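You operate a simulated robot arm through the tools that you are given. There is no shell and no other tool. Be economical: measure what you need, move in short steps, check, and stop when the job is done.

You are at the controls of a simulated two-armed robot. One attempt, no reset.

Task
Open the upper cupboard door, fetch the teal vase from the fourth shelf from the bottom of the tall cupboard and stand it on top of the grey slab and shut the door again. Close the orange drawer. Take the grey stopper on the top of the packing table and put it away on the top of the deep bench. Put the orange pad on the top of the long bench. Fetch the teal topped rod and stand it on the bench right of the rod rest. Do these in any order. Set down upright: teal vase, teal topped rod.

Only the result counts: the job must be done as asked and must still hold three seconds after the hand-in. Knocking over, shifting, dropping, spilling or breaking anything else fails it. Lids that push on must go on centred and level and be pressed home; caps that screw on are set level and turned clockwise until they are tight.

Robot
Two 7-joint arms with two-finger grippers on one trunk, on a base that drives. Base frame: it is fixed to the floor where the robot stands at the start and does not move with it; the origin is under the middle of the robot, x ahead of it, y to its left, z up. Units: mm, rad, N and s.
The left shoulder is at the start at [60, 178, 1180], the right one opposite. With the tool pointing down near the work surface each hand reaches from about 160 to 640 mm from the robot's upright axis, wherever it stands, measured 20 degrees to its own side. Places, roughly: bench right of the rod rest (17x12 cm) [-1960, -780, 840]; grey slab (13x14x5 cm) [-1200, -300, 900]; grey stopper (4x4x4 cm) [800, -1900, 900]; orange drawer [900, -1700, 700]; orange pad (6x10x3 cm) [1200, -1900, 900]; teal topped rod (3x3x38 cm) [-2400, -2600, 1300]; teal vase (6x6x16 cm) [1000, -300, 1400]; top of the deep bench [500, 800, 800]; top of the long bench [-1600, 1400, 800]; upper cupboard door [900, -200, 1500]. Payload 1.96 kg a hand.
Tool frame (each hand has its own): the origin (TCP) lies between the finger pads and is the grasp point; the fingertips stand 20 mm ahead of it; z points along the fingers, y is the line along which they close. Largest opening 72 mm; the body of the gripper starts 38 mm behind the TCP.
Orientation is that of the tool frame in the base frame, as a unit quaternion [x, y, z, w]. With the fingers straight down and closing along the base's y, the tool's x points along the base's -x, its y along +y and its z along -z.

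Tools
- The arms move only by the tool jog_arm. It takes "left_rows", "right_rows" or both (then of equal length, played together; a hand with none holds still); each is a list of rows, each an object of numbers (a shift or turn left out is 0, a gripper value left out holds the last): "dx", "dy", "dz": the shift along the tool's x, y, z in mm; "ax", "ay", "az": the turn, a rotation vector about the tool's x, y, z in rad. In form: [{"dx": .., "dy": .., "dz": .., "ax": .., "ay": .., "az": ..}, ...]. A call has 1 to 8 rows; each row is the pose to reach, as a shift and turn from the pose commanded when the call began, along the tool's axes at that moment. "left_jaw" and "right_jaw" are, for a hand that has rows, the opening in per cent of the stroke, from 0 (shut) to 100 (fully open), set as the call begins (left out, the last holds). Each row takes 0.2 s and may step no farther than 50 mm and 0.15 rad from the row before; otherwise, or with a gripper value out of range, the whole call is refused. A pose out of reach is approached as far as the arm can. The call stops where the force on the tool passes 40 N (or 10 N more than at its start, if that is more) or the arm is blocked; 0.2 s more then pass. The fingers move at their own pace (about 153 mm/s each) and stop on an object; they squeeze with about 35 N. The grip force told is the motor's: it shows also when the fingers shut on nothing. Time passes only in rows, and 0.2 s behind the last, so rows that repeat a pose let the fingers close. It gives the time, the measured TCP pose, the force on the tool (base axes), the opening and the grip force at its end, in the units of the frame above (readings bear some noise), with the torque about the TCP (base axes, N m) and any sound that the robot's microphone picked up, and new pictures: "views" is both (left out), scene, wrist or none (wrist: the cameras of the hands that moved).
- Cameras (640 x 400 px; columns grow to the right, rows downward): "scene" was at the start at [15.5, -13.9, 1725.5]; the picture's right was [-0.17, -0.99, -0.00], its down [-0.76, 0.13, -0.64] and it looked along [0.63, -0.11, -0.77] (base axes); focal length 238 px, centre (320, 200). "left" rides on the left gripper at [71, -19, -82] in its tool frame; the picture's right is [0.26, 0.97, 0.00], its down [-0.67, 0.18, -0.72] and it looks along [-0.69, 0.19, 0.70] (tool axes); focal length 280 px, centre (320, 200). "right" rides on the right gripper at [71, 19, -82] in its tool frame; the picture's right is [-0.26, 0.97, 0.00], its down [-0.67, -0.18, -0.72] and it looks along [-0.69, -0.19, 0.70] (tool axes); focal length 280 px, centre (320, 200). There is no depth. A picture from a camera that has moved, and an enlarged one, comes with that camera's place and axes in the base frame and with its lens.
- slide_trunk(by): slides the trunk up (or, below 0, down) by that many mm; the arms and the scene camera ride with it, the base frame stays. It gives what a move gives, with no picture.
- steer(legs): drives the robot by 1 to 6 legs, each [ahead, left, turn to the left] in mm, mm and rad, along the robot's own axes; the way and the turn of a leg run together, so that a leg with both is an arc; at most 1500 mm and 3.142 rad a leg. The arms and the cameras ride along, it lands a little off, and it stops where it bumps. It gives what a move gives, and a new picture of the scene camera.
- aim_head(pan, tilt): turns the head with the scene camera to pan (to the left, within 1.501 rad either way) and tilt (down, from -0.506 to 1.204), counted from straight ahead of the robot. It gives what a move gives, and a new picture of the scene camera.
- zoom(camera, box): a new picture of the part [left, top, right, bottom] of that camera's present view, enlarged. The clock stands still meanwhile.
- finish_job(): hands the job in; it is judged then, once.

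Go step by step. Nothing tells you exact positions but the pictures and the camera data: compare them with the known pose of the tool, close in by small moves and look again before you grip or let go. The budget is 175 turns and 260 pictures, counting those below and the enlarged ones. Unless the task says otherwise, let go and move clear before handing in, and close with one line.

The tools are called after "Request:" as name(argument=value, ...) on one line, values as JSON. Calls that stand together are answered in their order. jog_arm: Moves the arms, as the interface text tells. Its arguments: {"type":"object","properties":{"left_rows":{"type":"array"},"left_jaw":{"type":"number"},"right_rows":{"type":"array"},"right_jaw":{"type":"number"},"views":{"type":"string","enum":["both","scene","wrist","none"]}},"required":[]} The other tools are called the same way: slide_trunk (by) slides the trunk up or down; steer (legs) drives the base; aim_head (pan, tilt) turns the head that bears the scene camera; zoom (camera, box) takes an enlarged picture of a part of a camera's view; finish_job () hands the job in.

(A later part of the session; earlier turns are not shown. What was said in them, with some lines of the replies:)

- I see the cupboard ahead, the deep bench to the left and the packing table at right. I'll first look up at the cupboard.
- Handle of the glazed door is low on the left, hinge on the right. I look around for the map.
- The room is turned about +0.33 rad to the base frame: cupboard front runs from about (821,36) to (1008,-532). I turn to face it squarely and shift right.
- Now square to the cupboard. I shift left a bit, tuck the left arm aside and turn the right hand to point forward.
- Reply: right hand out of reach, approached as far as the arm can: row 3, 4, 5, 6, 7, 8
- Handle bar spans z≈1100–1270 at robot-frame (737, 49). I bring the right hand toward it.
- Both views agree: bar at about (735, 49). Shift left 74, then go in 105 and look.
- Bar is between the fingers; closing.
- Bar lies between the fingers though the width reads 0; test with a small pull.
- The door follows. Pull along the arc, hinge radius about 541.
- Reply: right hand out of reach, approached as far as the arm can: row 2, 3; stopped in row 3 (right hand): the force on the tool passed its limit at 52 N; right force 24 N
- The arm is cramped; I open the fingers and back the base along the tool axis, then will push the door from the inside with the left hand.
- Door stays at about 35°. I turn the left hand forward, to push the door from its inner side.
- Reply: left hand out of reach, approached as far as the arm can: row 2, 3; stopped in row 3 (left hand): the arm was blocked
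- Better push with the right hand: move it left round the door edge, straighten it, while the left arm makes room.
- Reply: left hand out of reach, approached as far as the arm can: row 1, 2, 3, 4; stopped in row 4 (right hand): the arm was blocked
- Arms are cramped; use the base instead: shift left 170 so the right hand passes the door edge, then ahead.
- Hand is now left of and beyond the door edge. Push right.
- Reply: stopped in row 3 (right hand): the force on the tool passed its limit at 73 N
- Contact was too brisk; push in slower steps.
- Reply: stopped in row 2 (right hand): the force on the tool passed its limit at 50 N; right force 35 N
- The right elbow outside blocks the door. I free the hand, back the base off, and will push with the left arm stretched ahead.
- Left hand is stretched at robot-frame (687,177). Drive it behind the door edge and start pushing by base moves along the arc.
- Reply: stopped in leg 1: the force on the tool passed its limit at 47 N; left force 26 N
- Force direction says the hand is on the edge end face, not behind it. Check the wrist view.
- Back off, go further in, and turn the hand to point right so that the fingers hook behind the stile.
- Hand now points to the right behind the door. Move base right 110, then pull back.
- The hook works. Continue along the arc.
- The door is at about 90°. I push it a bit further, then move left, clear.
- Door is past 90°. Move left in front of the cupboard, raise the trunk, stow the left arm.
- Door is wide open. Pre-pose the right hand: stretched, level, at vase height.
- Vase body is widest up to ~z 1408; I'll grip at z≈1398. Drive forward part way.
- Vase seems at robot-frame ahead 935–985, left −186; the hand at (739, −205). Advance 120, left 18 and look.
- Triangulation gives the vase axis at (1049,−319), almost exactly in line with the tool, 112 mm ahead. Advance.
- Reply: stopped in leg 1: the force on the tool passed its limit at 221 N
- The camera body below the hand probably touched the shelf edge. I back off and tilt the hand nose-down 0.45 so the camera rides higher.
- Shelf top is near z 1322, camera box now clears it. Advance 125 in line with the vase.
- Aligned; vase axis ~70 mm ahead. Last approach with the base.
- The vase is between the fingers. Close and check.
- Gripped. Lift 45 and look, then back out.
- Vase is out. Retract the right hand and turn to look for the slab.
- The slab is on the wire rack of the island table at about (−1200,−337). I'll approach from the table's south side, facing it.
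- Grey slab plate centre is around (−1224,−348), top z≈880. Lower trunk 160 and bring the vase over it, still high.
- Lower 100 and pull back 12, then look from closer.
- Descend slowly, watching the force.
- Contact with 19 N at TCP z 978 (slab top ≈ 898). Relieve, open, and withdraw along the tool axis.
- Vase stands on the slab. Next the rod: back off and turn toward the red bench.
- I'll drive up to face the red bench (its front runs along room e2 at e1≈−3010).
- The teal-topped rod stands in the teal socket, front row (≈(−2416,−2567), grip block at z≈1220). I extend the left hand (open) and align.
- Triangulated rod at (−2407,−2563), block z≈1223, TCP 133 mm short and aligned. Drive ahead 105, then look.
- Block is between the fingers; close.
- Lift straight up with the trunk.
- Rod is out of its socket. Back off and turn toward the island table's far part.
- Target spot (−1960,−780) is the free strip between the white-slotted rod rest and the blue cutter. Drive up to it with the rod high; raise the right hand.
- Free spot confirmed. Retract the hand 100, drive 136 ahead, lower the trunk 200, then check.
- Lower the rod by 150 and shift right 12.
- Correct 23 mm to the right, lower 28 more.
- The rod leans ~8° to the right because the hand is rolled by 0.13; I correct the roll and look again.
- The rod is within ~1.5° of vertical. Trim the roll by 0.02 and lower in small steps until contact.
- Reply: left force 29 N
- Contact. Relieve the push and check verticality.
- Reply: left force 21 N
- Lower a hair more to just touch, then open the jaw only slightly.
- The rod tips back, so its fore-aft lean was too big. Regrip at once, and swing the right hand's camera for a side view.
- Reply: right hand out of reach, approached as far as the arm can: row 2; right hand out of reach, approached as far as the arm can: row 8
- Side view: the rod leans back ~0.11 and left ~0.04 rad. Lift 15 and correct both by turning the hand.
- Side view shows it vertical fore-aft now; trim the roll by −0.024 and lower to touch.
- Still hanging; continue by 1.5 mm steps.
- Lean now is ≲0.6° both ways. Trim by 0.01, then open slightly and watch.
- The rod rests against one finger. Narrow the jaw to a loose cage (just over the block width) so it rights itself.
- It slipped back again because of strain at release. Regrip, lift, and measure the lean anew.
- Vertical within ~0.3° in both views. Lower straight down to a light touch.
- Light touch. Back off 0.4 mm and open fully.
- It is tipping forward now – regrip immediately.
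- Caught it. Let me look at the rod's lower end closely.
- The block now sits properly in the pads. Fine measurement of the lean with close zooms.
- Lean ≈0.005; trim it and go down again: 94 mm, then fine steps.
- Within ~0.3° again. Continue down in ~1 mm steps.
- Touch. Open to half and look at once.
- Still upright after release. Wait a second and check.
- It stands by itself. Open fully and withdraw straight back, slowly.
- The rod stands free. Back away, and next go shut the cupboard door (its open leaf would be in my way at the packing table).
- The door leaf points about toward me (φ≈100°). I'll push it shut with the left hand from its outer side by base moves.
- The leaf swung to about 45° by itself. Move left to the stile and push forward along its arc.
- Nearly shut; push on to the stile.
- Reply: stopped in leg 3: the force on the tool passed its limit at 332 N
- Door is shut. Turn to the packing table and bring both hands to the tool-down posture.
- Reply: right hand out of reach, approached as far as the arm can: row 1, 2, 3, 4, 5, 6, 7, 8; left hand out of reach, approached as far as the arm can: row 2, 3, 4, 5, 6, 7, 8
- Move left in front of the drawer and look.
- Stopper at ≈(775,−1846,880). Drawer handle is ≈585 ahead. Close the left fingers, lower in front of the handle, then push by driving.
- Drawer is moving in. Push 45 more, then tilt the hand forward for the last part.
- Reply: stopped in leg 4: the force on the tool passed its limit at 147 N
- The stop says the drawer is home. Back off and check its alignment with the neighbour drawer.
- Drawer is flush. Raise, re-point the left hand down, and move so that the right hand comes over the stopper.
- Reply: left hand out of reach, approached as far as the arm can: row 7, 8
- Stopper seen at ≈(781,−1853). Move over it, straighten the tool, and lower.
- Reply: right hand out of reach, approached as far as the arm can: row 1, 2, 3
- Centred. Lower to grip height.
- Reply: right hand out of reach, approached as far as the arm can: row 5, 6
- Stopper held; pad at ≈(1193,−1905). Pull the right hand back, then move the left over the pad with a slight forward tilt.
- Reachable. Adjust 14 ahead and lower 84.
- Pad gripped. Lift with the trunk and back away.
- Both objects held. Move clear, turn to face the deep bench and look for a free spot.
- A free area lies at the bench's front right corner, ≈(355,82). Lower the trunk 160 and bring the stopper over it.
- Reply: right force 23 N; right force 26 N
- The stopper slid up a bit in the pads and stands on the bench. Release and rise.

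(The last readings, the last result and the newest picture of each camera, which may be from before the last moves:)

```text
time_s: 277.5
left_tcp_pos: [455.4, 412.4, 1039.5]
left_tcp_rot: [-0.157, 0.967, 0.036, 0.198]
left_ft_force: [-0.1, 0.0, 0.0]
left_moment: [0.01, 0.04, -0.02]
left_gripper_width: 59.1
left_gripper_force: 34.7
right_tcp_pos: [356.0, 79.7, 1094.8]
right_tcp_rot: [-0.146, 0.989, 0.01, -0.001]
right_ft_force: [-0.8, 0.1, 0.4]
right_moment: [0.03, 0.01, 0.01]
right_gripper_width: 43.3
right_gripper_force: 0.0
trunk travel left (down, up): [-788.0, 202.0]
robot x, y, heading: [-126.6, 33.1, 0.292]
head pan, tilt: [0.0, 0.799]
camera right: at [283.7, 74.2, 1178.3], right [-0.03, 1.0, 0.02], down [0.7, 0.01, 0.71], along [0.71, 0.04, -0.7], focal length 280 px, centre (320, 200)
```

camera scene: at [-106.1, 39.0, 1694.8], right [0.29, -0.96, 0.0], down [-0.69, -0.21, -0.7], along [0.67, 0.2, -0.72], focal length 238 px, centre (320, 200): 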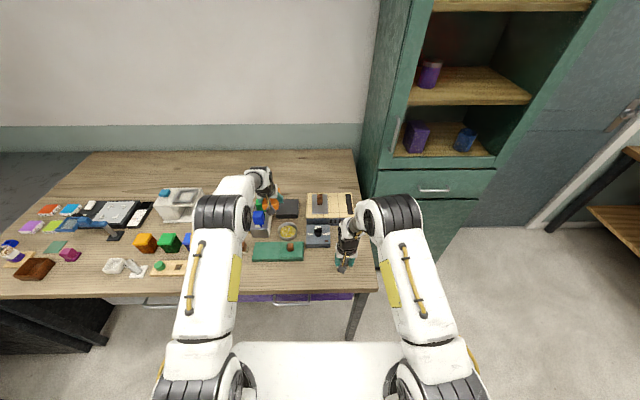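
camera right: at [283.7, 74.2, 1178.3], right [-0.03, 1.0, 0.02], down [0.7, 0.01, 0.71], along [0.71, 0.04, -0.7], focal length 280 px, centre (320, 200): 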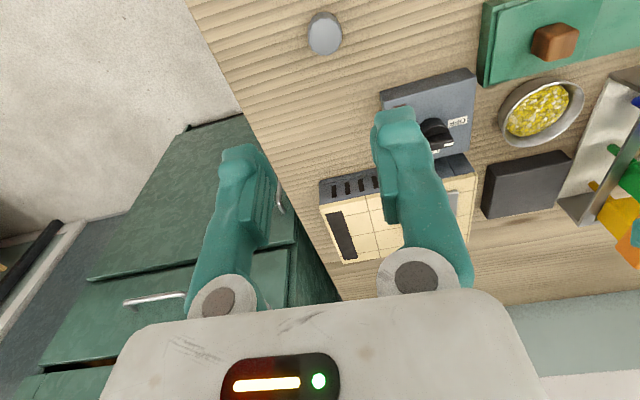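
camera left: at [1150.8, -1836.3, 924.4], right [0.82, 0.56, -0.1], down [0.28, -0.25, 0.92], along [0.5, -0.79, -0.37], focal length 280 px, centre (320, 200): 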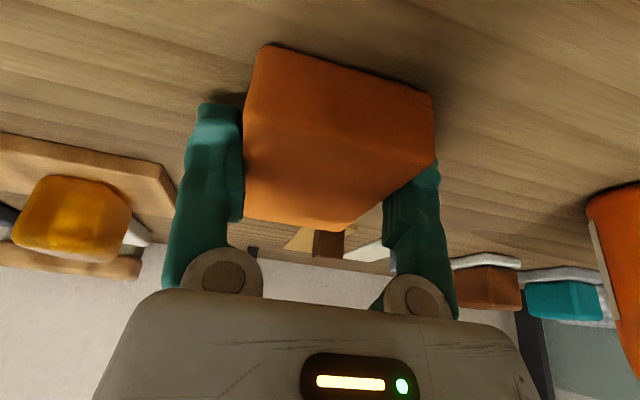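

Stopper is on the deep bench. Now turn to the long bench with the pad.

Request:
steer(legs=[[-270, 0, 0], [0, 0, 1.605], [600, 0, 0]])

Request:
aim_head(pan=0.3, tilt=0.6)

```text
time_s: 286.3
left_tcp_pos: [-988.4, 1082.3, 1039.0]
left_tcp_rot: [0.808, -0.554, -0.168, -0.111]
left_ft_force: [0.3, 0.0, -0.2]
left_moment: [0.02, -0.02, 0.01]
left_gripper_width: 58.9
left_gripper_force: 34.9
right_tcp_pos: [-651.3, 997.2, 1094.1]
right_tcp_rot: [0.817, -0.577, -0.007, 0.008]
right_ft_force: [0.3, -0.6, -0.4]
right_moment: [0.0, -0.05, -0.02]
right_gripper_width: 43.2
right_gripper_force: 0.1
trunk travel left (down, up): [-788.0, 202.0]
robot x, y, heading: [-584.2, 518.4, 1.913]
head pan, tilt: [0.0, 0.799]
camera scene: at [-591.3, 535.1, 1694.7], right [0.94, 0.33, 0.0], down [0.24, -0.68, -0.7], along [-0.23, 0.66, -0.72], focal length 238 px, centre (320, 200)
```

scene: 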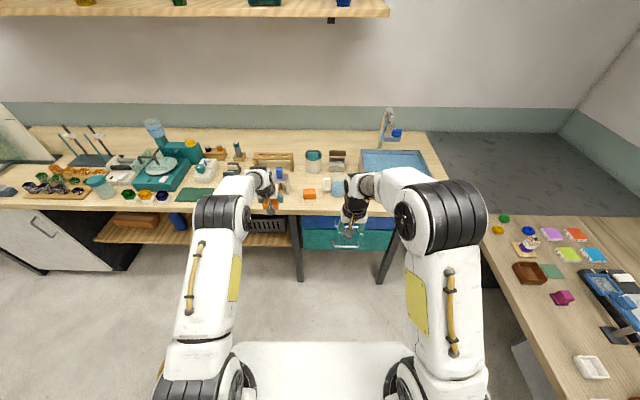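

```text
time_s: 287.1
left_tcp_pos: [-988.4, 1083.0, 1039.7]
left_tcp_rot: [0.807, -0.555, -0.169, -0.111]
left_ft_force: [0.4, 0.2, -0.9]
left_moment: [-0.04, 0.0, -0.02]
left_gripper_width: 59.3
left_gripper_force: 35.1
right_tcp_pos: [-652.3, 998.3, 1094.2]
right_tcp_rot: [0.817, -0.577, -0.006, 0.009]
right_ft_force: [0.0, -0.7, -0.2]
right_moment: [-0.01, -0.04, -0.04]
right_gripper_width: 43.5
right_gripper_force: 0.0
trunk travel left (down, up): [-788.0, 202.0]
robot x, y, heading: [-581.8, 517.3, 1.913]
head pan, tilt: [0.3, 0.6]
camera scene: at [-617.2, 530.4, 1711.5], right [0.8, 0.6, 0.0], down [0.34, -0.45, -0.82], along [-0.49, 0.66, -0.57], focal length 238 px, centre (320, 200)
```

scene: 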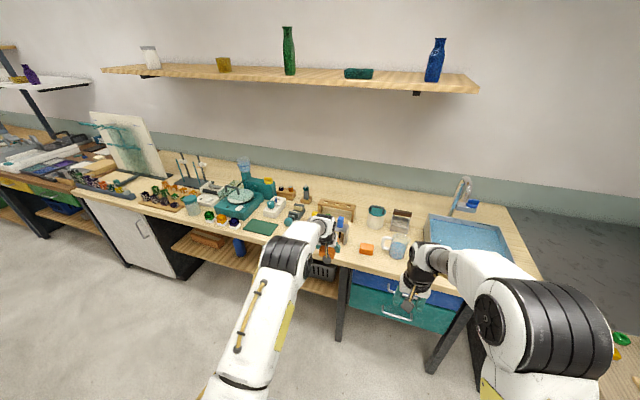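

Request:
aim_head(pan=0.1, tilt=0.7)

Request:
zoom(camera="scene", box=[200, 130, 460, 290])

Request:
zoom(camera="left", box=[0, 0, 640, 400])

```text
time_s: 287.8
left_tcp_pos: [-989.8, 1082.8, 1037.3]
left_tcp_rot: [0.807, -0.555, -0.169, -0.112]
left_ft_force: [-0.2, -0.2, -1.5]
left_moment: [0.02, -0.01, -0.01]
left_gripper_width: 59.1
left_gripper_force: 35.8
right_tcp_pos: [-652.2, 997.9, 1094.4]
right_tcp_rot: [0.816, -0.578, -0.006, 0.008]
right_ft_force: [0.4, 0.2, 0.2]
right_moment: [-0.01, -0.03, -0.01]
right_gripper_width: 43.3
right_gripper_force: 0.1
trunk travel left (down, up): [-788.0, 202.0]
robot x, y, heading: [-583.2, 516.0, 1.916]
head pan, tilt: [0.099, 0.7]
camera scene: at [-600.7, 536.1, 1703.0], right [0.9, 0.43, 0.0], down [0.28, -0.58, -0.77], along [-0.33, 0.69, -0.64], focal length 238 px, centre (320, 200)
```

scene: 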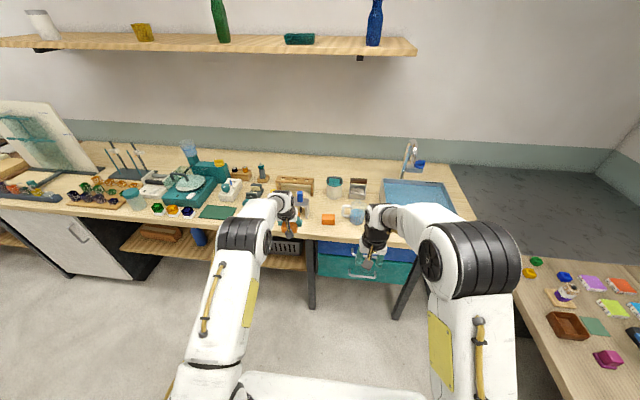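

```text
2.46 times, centred on (330, 210) of scene
camera zoom: at [-600.7, 536.1, 1703.0], right [0.9, 0.43, 0.0], down [0.28, -0.58, -0.77], along [-0.33, 0.69, -0.64], focal length 587 px, centre (295, 175)
```

zoom: 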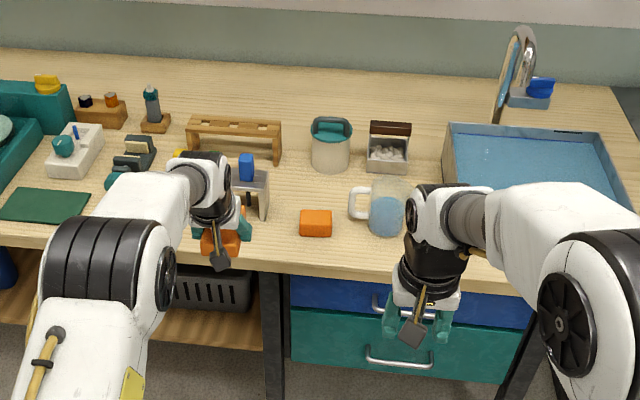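

```text
1.00 times, centred on (320, 200) of left (not enlarged: the box is as wide or as high as the picture)
camera zoom: at [-937.0, 998.9, 1085.3], right [-0.81, -0.57, -0.1], down [-0.29, 0.25, 0.92], along [-0.5, 0.78, -0.37], focal length 280 px, centre (320, 200)
```

zoom: 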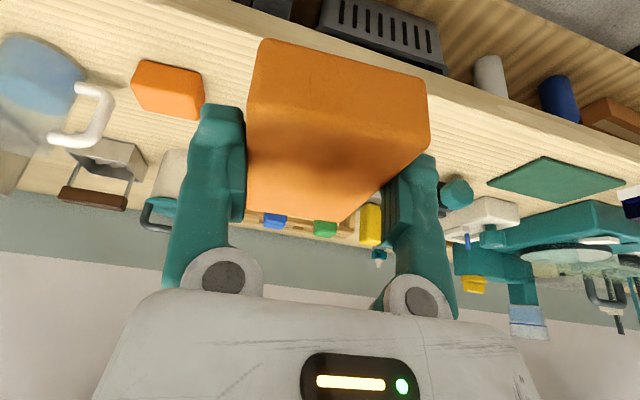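

Free wood lies between the green board and the orange block; I'll set the pad at about room (−750, 1510). Drive there and look.

Request:
steer(legs=[[0, 165, -0.012], [165, 0, 0]])

Request:
zoom(camera="left", box=[0, 0, 640, 400])

Request:
zoom(camera="scene", box=[200, 130, 420, 290])

```text
time_s: 290.3
left_tcp_pos: [-1186.5, 1186.3, 1040.0]
left_tcp_rot: [0.803, -0.561, -0.168, -0.113]
left_ft_force: [0.4, -0.4, 0.7]
left_moment: [0.0, -0.03, -0.01]
left_gripper_width: 59.0
left_gripper_force: 35.1
right_tcp_pos: [-850.5, 1096.9, 1095.8]
right_tcp_rot: [0.813, -0.583, -0.006, 0.008]
right_ft_force: [-0.2, 0.1, 0.0]
right_moment: [-0.03, -0.01, -0.01]
right_gripper_width: 43.3
right_gripper_force: 0.1
trunk travel left (down, up): [-788.0, 202.0]
robot x, y, heading: [-793.6, 617.1, 1.904]
head pan, tilt: [0.099, 0.7]
camera scene: at [-804.7, 634.2, 1703.0], right [0.91, 0.41, 0.0], down [0.27, -0.59, -0.77], along [-0.32, 0.7, -0.64], focal length 238 px, centre (320, 200)
```

scene: 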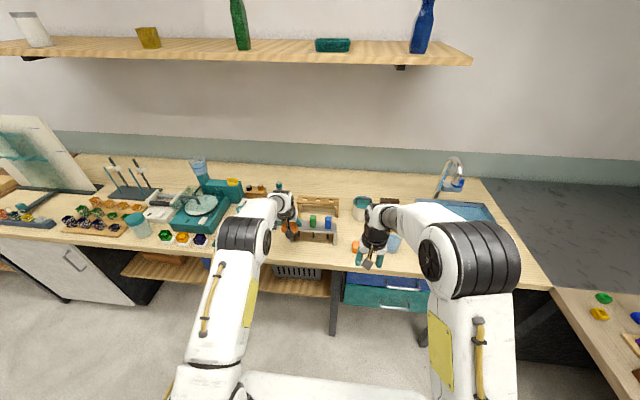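

```text
1.00 times, centred on (320, 200) of left (not enlarged: the box is as wide or as high as the picture)
camera zoom: at [-1135.2, 1102.1, 1086.1], right [-0.82, -0.56, -0.1], down [-0.28, 0.25, 0.93], along [-0.49, 0.79, -0.37], focal length 280 px, centre (320, 200)
```

zoom: 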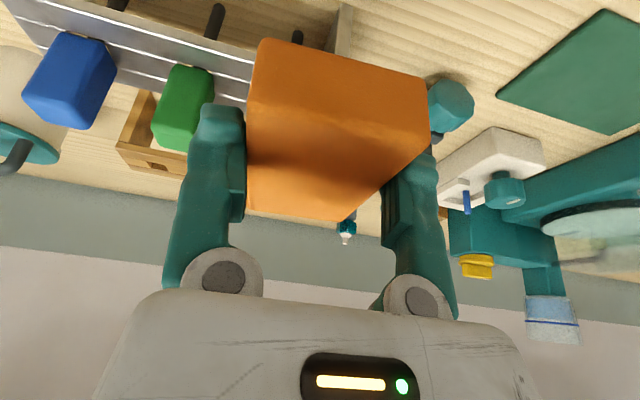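

```text
2.50 times, centred on (310, 210) of scene
camera zoom: at [-804.7, 634.2, 1703.0], right [0.91, 0.41, 0.0], down [0.27, -0.59, -0.77], along [-0.32, 0.7, -0.64], focal length 596 px, centre (345, 175)
```

zoom: 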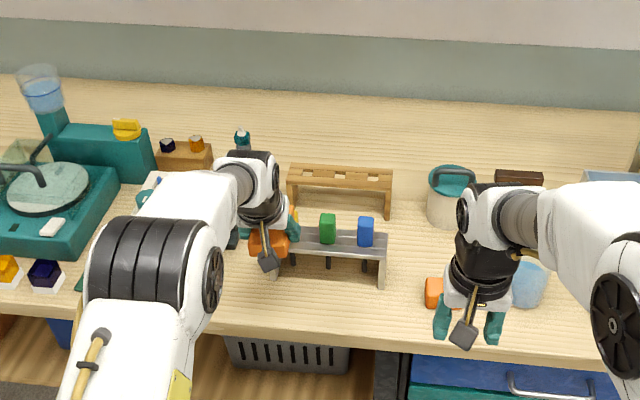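

Metal rack's leg is near; shift 100 further left to the clear patch, ahead 10, then lower the trunk.

Request:
steer(legs=[[8, 100, 0]])

Request:
jog_arm(left_rows=[{"dx": 12, "dz": 28}, {"dx": 24, "dz": 55}, {"dx": 36, "dz": 83}, {"dx": 48, "dz": 110}], views="both")

Request:
zoom(camera="scene", box=[240, 150, 420, 290])

```text
time_s: 291.4
left_tcp_pos: [-1284.6, 1162.4, 1039.4]
left_tcp_rot: [0.803, -0.56, -0.167, -0.114]
left_ft_force: [-0.7, 0.0, -0.9]
left_moment: [0.0, 0.01, 0.02]
left_gripper_width: 59.4
left_gripper_force: 35.0
right_tcp_pos: [-949.7, 1073.3, 1095.1]
right_tcp_rot: [0.812, -0.583, -0.005, 0.008]
right_ft_force: [0.5, 0.0, -0.4]
right_moment: [0.0, -0.02, -0.01]
right_gripper_width: 43.2
right_gripper_force: 0.0
trunk travel left (down, up): [-788.0, 202.0]
robot x, y, heading: [-887.8, 592.5, 1.897]
head pan, tilt: [0.099, 0.7]
camera scene: at [-904.0, 610.8, 1703.0], right [0.91, 0.41, 0.0], down [0.27, -0.59, -0.76], along [-0.32, 0.7, -0.64], focal length 238 px, centre (320, 200)
```

scene: 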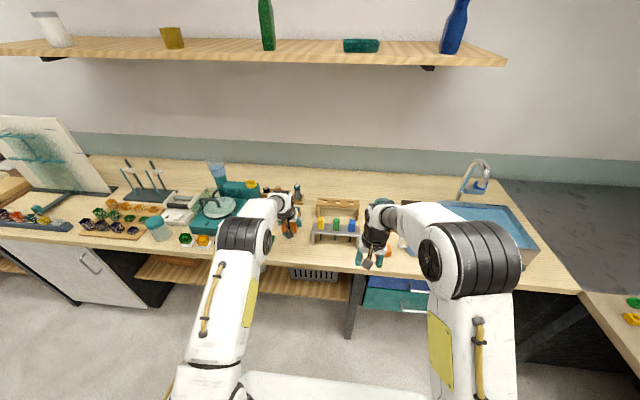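

```text
time_s: 292.4
left_tcp_pos: [-1282.6, 1163.4, 917.2]
left_tcp_rot: [0.803, -0.561, -0.168, -0.113]
left_ft_force: [0.5, -0.4, -0.3]
left_moment: [-0.02, 0.01, -0.05]
left_gripper_width: 59.1
left_gripper_force: 34.7
right_tcp_pos: [-948.6, 1073.2, 1096.0]
right_tcp_rot: [0.813, -0.583, -0.006, 0.009]
right_ft_force: [-0.3, 0.5, -0.2]
right_moment: [-0.03, -0.03, 0.01]
right_gripper_width: 43.3
right_gripper_force: 0.1
trunk travel left (down, up): [-788.0, 202.0]
robot x, y, heading: [-890.0, 589.4, 1.898]
head pan, tilt: [0.099, 0.7]
camera scene: at [-904.2, 611.4, 1703.0], right [0.91, 0.41, 0.0], down [0.27, -0.59, -0.76], along [-0.32, 0.7, -0.64], focal length 238 px, centre (320, 200)
camera left: at [-1232.0, 1079.1, 963.9], right [-0.82, -0.56, -0.1], down [-0.28, 0.25, 0.92], along [-0.49, 0.79, -0.37], focal length 280 px, centre (320, 200)
```

scene: 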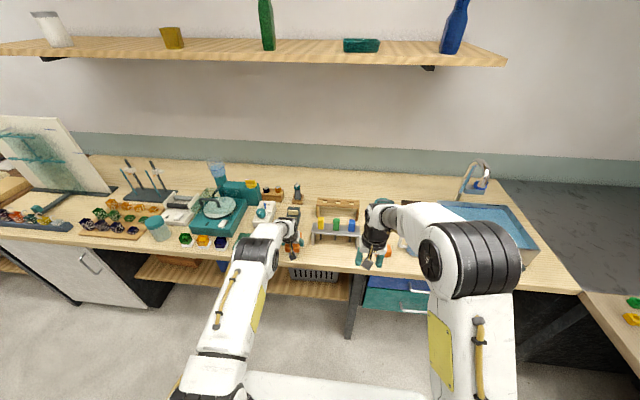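
left: 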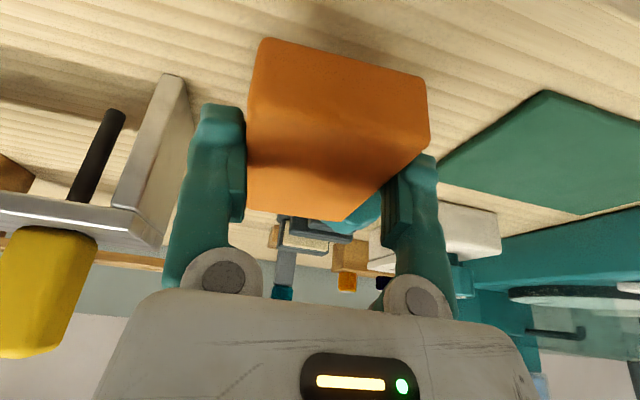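

```text
2.86 times, centred on (330, 220) of scene
camera zoom: at [-904.2, 611.4, 1703.0], right [0.91, 0.41, 0.0], down [0.27, -0.59, -0.76], along [-0.32, 0.7, -0.64], focal length 681 px, centre (291, 143)
```

zoom: 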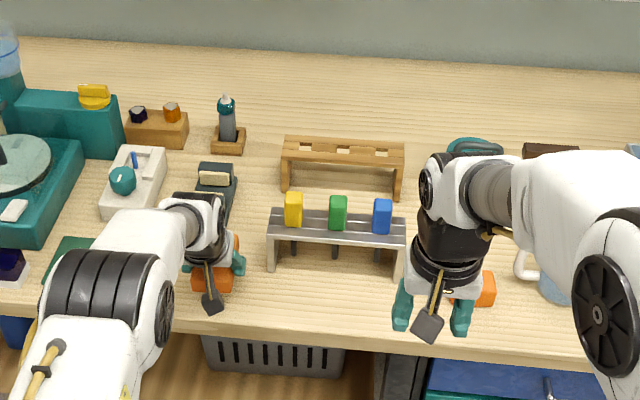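

Clear all round. Lower carefully.

Request:
jog_arm(left_rows=[{"dx": 4, "dz": 9}, {"dx": 8, "dz": 18}, {"dx": 11, "dz": 25}], views="none")

Request:
jog_arm(left_rows=[{"dx": 1.2, "dz": 2.8}, {"dx": 2.4, "dz": 5.5}], views="none")

```text
time_s: 293.2
left_tcp_pos: [-1283.1, 1161.3, 891.7]
left_tcp_rot: [0.803, -0.561, -0.167, -0.113]
left_ft_force: [0.2, 0.8, -0.3]
left_moment: [0.06, 0.01, 0.0]
left_gripper_width: 58.9
left_gripper_force: 35.0
right_tcp_pos: [-950.2, 1072.4, 1095.1]
right_tcp_rot: [0.812, -0.583, -0.007, 0.008]
right_ft_force: [0.9, -0.3, -0.2]
right_moment: [0.01, -0.02, -0.02]
right_gripper_width: 43.1
right_gripper_force: 0.0
trunk travel left (down, up): [-788.0, 202.0]
robot x, y, heading: [-886.6, 589.9, 1.897]
head pan, tilt: [0.099, 0.7]
```

```text
time_s: 293.8
left_tcp_pos: [-1283.6, 1161.3, 885.9]
left_tcp_rot: [0.803, -0.561, -0.168, -0.113]
left_ft_force: [-0.6, -0.6, 1.6]
left_moment: [-0.07, 0.01, -0.01]
left_gripper_width: 59.0
left_gripper_force: 35.9
right_tcp_pos: [-948.6, 1072.7, 1096.0]
right_tcp_rot: [0.813, -0.583, -0.007, 0.008]
right_ft_force: [0.2, 0.1, 0.3]
right_moment: [0.01, 0.0, -0.01]
right_gripper_width: 43.1
right_gripper_force: 0.1
trunk travel left (down, up): [-788.0, 202.0]
robot x, y, heading: [-890.7, 588.0, 1.893]
head pan, tilt: [0.099, 0.7]
```

Maybe just touching; one more small step.

Request:
jog_arm(left_rows=[{"dx": 0.8, "dz": 1.8}, {"dx": 1.2, "dz": 2.8}], views="wrist")

```text
time_s: 294.4
left_tcp_pos: [-1285.6, 1162.3, 884.6]
left_tcp_rot: [0.803, -0.56, -0.169, -0.115]
left_ft_force: [-1.3, -0.1, 16.4]
left_moment: [-0.59, 0.33, -0.04]
left_gripper_width: 58.9
left_gripper_force: 34.7
right_tcp_pos: [-948.9, 1071.5, 1096.5]
right_tcp_rot: [0.812, -0.583, -0.007, 0.009]
right_ft_force: [0.6, 0.0, 0.7]
right_moment: [0.0, 0.0, -0.01]
right_gripper_width: 43.1
right_gripper_force: 0.0
trunk travel left (down, up): [-788.0, 202.0]
robot x, y, heading: [-886.4, 592.7, 1.893]
head pan, tilt: [0.099, 0.7]
camera left: at [-1233.9, 1077.3, 931.3], right [-0.82, -0.56, -0.1], down [-0.28, 0.25, 0.93], along [-0.49, 0.79, -0.36], focal length 280 px, centre (320, 200)
```

left: 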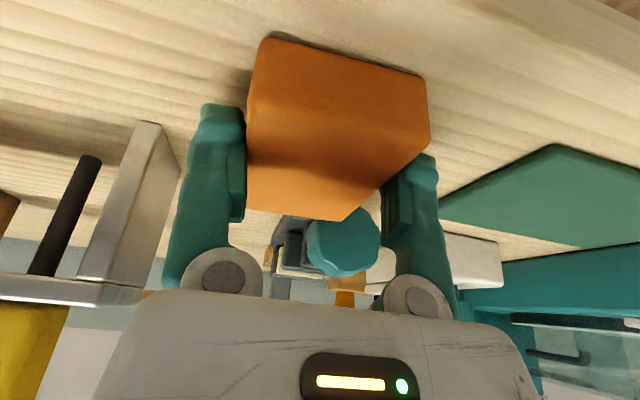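

Request:
jog_arm(left_rows=[{}, {}], left_jaw=100, views="none")

Request:
jog_arm(left_rows=[{"dx": -8, "dz": -18}, {"dx": -20, "dz": -46}, {"dx": -36, "dz": -83}, {"dx": -52, "dz": -120}, {"dx": -68, "dz": -157}], views="wrist")

Request:
steer(legs=[[-350, 0, 0]])

Request:
zoom(camera="scene", box=[220, 110, 420, 230])

```text
time_s: 295.0
left_tcp_pos: [-1284.8, 1161.7, 883.3]
left_tcp_rot: [0.803, -0.561, -0.167, -0.114]
left_ft_force: [0.0, -0.6, 0.5]
left_moment: [0.01, -0.01, 0.0]
left_gripper_width: 72.1
left_gripper_force: 0.0
right_tcp_pos: [-949.1, 1072.9, 1095.0]
right_tcp_rot: [0.813, -0.583, -0.007, 0.008]
right_ft_force: [-0.2, -0.1, 0.1]
right_moment: [0.01, 0.01, 0.02]
right_gripper_width: 43.1
right_gripper_force: 0.2
trunk travel left (down, up): [-788.0, 202.0]
robot x, y, heading: [-892.3, 590.2, 1.893]
head pan, tilt: [0.099, 0.7]
```

```text
time_s: 296.2
left_tcp_pos: [-1283.9, 1161.5, 1054.6]
left_tcp_rot: [0.803, -0.561, -0.167, -0.113]
left_ft_force: [-0.1, -0.1, 0.4]
left_moment: [0.01, -0.04, 0.0]
left_gripper_width: 72.1
left_gripper_force: 0.0
right_tcp_pos: [-948.7, 1072.9, 1095.9]
right_tcp_rot: [0.812, -0.583, -0.007, 0.008]
right_ft_force: [0.1, -0.4, -0.3]
right_moment: [-0.02, 0.03, -0.06]
right_gripper_width: 43.1
right_gripper_force: 0.0
trunk travel left (down, up): [-788.0, 202.0]
robot x, y, heading: [-887.4, 591.6, 1.898]
head pan, tilt: [0.099, 0.7]
camera left: at [-1232.8, 1077.4, 1100.7], right [-0.82, -0.56, -0.1], down [-0.28, 0.25, 0.92], along [-0.49, 0.79, -0.37], focal length 280 px, centre (320, 200)
```

left: 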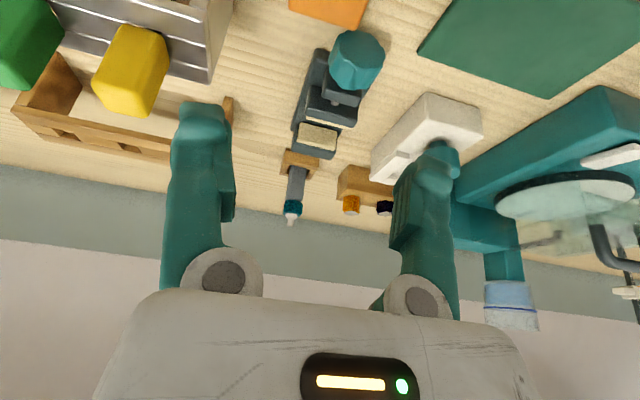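

```text
time_s: 298.2
left_tcp_pos: [-1177.5, 884.7, 1057.7]
left_tcp_rot: [0.798, -0.567, -0.167, -0.116]
left_ft_force: [0.1, -0.6, 0.3]
left_moment: [0.04, 0.0, 0.01]
left_gripper_width: 71.8
left_gripper_force: 0.2
right_tcp_pos: [-843.7, 789.0, 1098.0]
right_tcp_rot: [0.808, -0.589, -0.009, 0.007]
right_ft_force: [-0.1, -0.9, 0.2]
right_moment: [0.05, 0.03, -0.01]
right_gripper_width: 43.0
right_gripper_force: 0.1
trunk travel left (down, up): [-788.0, 202.0]
robot x, y, heading: [-789.6, 312.3, 1.882]
head pan, tilt: [0.099, 0.7]
stopped in leg 1: the robot was blocked; the commanded pose is now the measured one
camera scene: at [-805.6, 324.3, 1703.1], right [0.92, 0.4, 0.0], down [0.26, -0.59, -0.77], along [-0.3, 0.7, -0.64], focal length 238 px, centre (320, 200)
```

scene: 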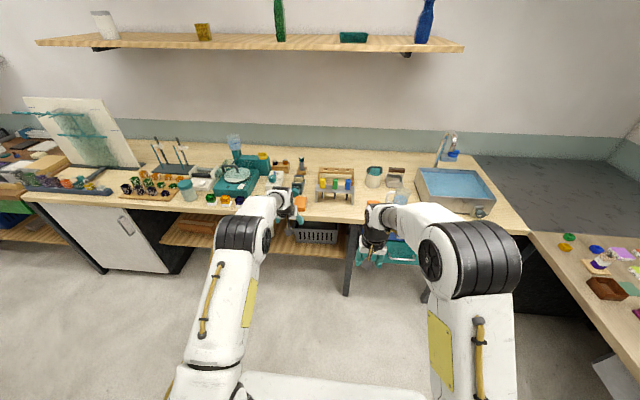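

```text
3.20 times, centred on (320, 170) of scene
camera zoom: at [-805.6, 324.3, 1703.1], right [0.92, 0.4, 0.0], down [0.26, -0.59, -0.77], along [-0.3, 0.7, -0.64], focal length 763 px, centre (320, 296)
```

zoom: 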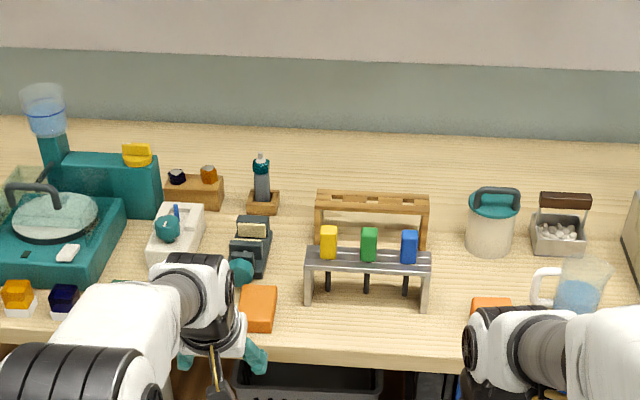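

The base bumped the island table behind. Move off and check that the rod and vase still stand.

Request:
steer(legs=[[60, 100, 0]])

Request:
aim_head(pan=1.5, tilt=0.5)

```text
time_s: 299.4
left_tcp_pos: [-1290.1, 914.3, 1053.7]
left_tcp_rot: [0.799, -0.567, -0.166, -0.114]
left_ft_force: [0.4, -0.8, -1.2]
left_moment: [0.01, 0.01, -0.02]
left_gripper_width: 72.0
left_gripper_force: 0.1
right_tcp_pos: [-955.9, 820.5, 1096.2]
right_tcp_rot: [0.808, -0.589, -0.006, 0.01]
right_ft_force: [0.2, 0.3, -0.1]
right_moment: [0.01, 0.0, 0.04]
right_gripper_width: 43.4
right_gripper_force: 0.0
trunk travel left (down, up): [-788.0, 202.0]
robot x, y, heading: [-907.4, 334.9, 1.885]
head pan, tilt: [0.099, 0.7]
camera scene: at [-918.5, 356.9, 1703.0], right [0.92, 0.4, 0.0], down [0.26, -0.59, -0.77], along [-0.3, 0.7, -0.64], focal length 238 px, centre (320, 200)
```

scene: 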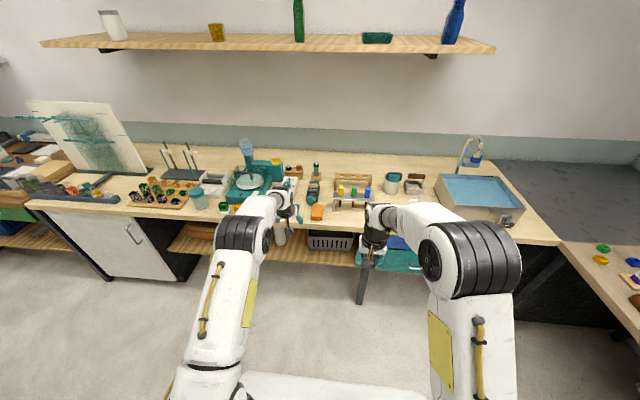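

```text
time_s: 301.0
left_tcp_pos: [-1289.6, 915.1, 1053.2]
left_tcp_rot: [0.799, -0.567, -0.165, -0.113]
left_ft_force: [0.7, 0.1, 0.4]
left_moment: [0.0, 0.01, 0.02]
left_gripper_width: 72.1
left_gripper_force: 0.1
right_tcp_pos: [-958.0, 819.6, 1095.2]
right_tcp_rot: [0.808, -0.589, -0.007, 0.008]
right_ft_force: [0.8, -0.4, 0.5]
right_moment: [0.0, -0.03, 0.02]
right_gripper_width: 43.5
right_gripper_force: 0.1
trunk travel left (down, up): [-788.0, 202.0]
robot x, y, heading: [-907.0, 337.6, 1.88]
head pan, tilt: [1.499, 0.499]
camera scene: at [-974.0, 258.0, 1720.7], right [-0.24, 0.97, 0.0], down [0.47, 0.11, -0.88], along [-0.85, -0.21, -0.48], focal length 238 px, centre (320, 200)
```

scene: 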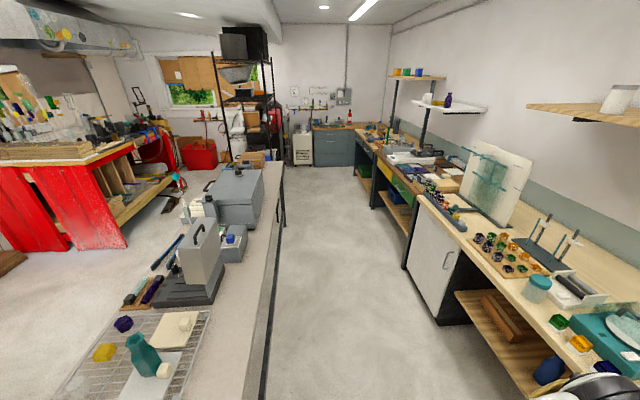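

Request:
zoom(camera="scene", box=[80, 150, 300, 400])

Request:
zoom(camera="scene", box=[140, 160, 230, 240])

```text
1.60 times, centred on (190, 275) of scene
camera zoom: at [-974.0, 258.0, 1720.7], right [-0.24, 0.97, 0.0], down [0.47, 0.11, -0.88], along [-0.85, -0.21, -0.48], focal length 381 px, centre (528, 80)
```

zoom: 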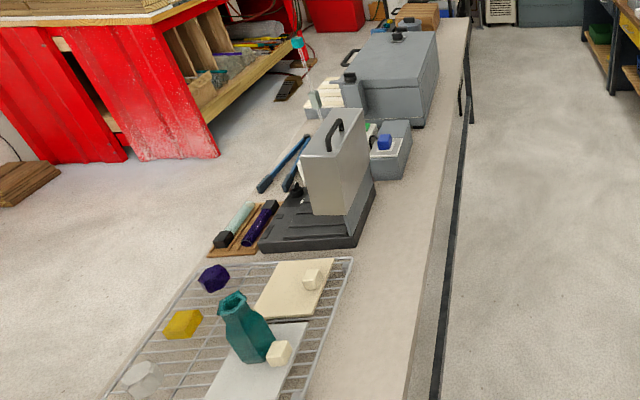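

```text
5.00 times, centred on (185, 200) of scene
camera zoom: at [-974.0, 258.0, 1720.7], right [-0.24, 0.97, 0.0], down [0.47, 0.11, -0.88], along [-0.85, -0.21, -0.48], focal length 1192 px, centre (995, 200)
```

zoom: 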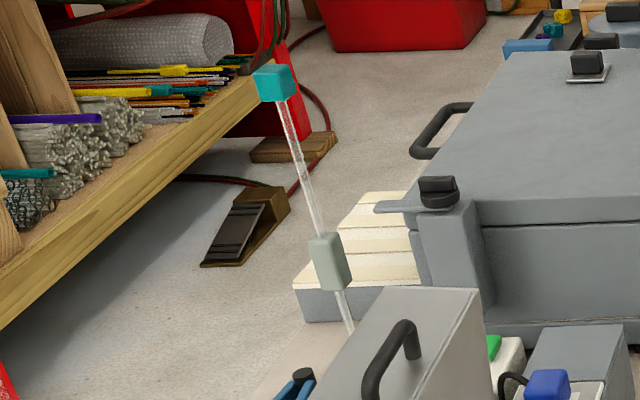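

Rod and vase still stand. Final check of the cupboard door and stopper on the other side.

Request:
aim_head(pan=-1.5, tilt=0.3)

Request:
zoom(camera="scene", box=[300, 80, 480, 280])

```text
time_s: 303.6
left_tcp_pos: [-1290.2, 915.3, 1053.1]
left_tcp_rot: [0.799, -0.567, -0.165, -0.114]
left_ft_force: [0.3, 0.4, 1.2]
left_moment: [0.0, 0.03, 0.04]
left_gripper_width: 72.0
left_gripper_force: 0.1
right_tcp_pos: [-956.7, 819.9, 1096.4]
right_tcp_rot: [0.808, -0.589, -0.007, 0.008]
right_ft_force: [0.1, 0.7, 0.1]
right_moment: [0.0, -0.01, -0.01]
right_gripper_width: 43.2
right_gripper_force: 0.1
trunk travel left (down, up): [-788.0, 202.0]
robot x, y, heading: [-900.3, 333.7, 1.885]
head pan, tilt: [-1.499, 0.3]
camera scene: at [-799.2, 314.4, 1739.1], right [0.37, -0.93, 0.0], down [-0.27, -0.11, -0.96], along [0.89, 0.36, -0.3], focal length 238 px, centre (320, 200)
```

scene: 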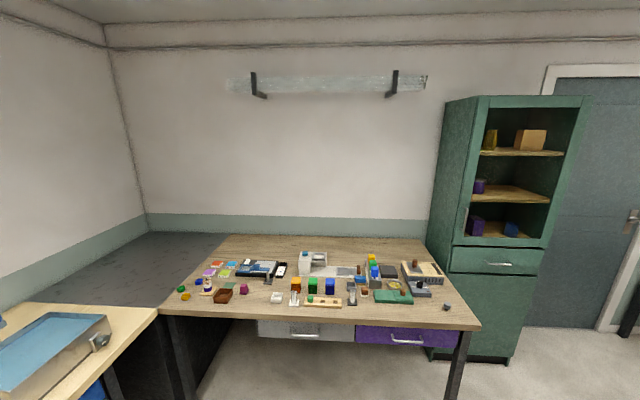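

```text
2.00 times, centred on (390, 180) of scene
camera zoom: at [-799.2, 314.4, 1739.1], right [0.37, -0.93, 0.0], down [-0.27, -0.11, -0.96], along [0.89, 0.36, -0.3], focal length 477 px, centre (180, 240)
```

zoom: 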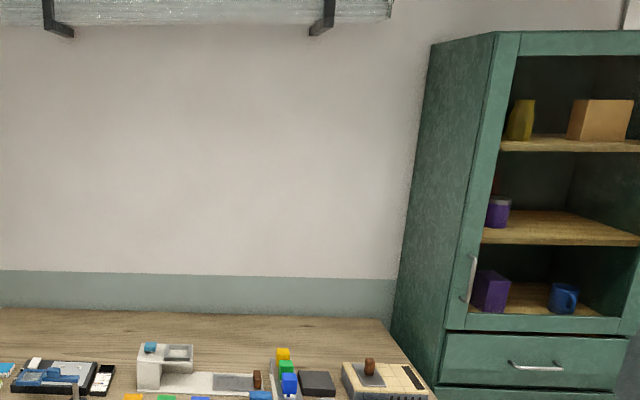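

The door is flush, the stopper is on the deep bench, and the pad, vase, rod and drawer are done. Handing in.

Request:
finish_job()

```text
The job is handed in.
```

The job is handed in: the vase stands on the grey slab with the cupboard door shut, the orange drawer is closed, the stopper is on the deep bench, the orange pad is on the long bench, and the teal-topped rod stands right of the rod rest. The base bumped the island table late on; afterwards the rod and vase still looked upright in the pictures.
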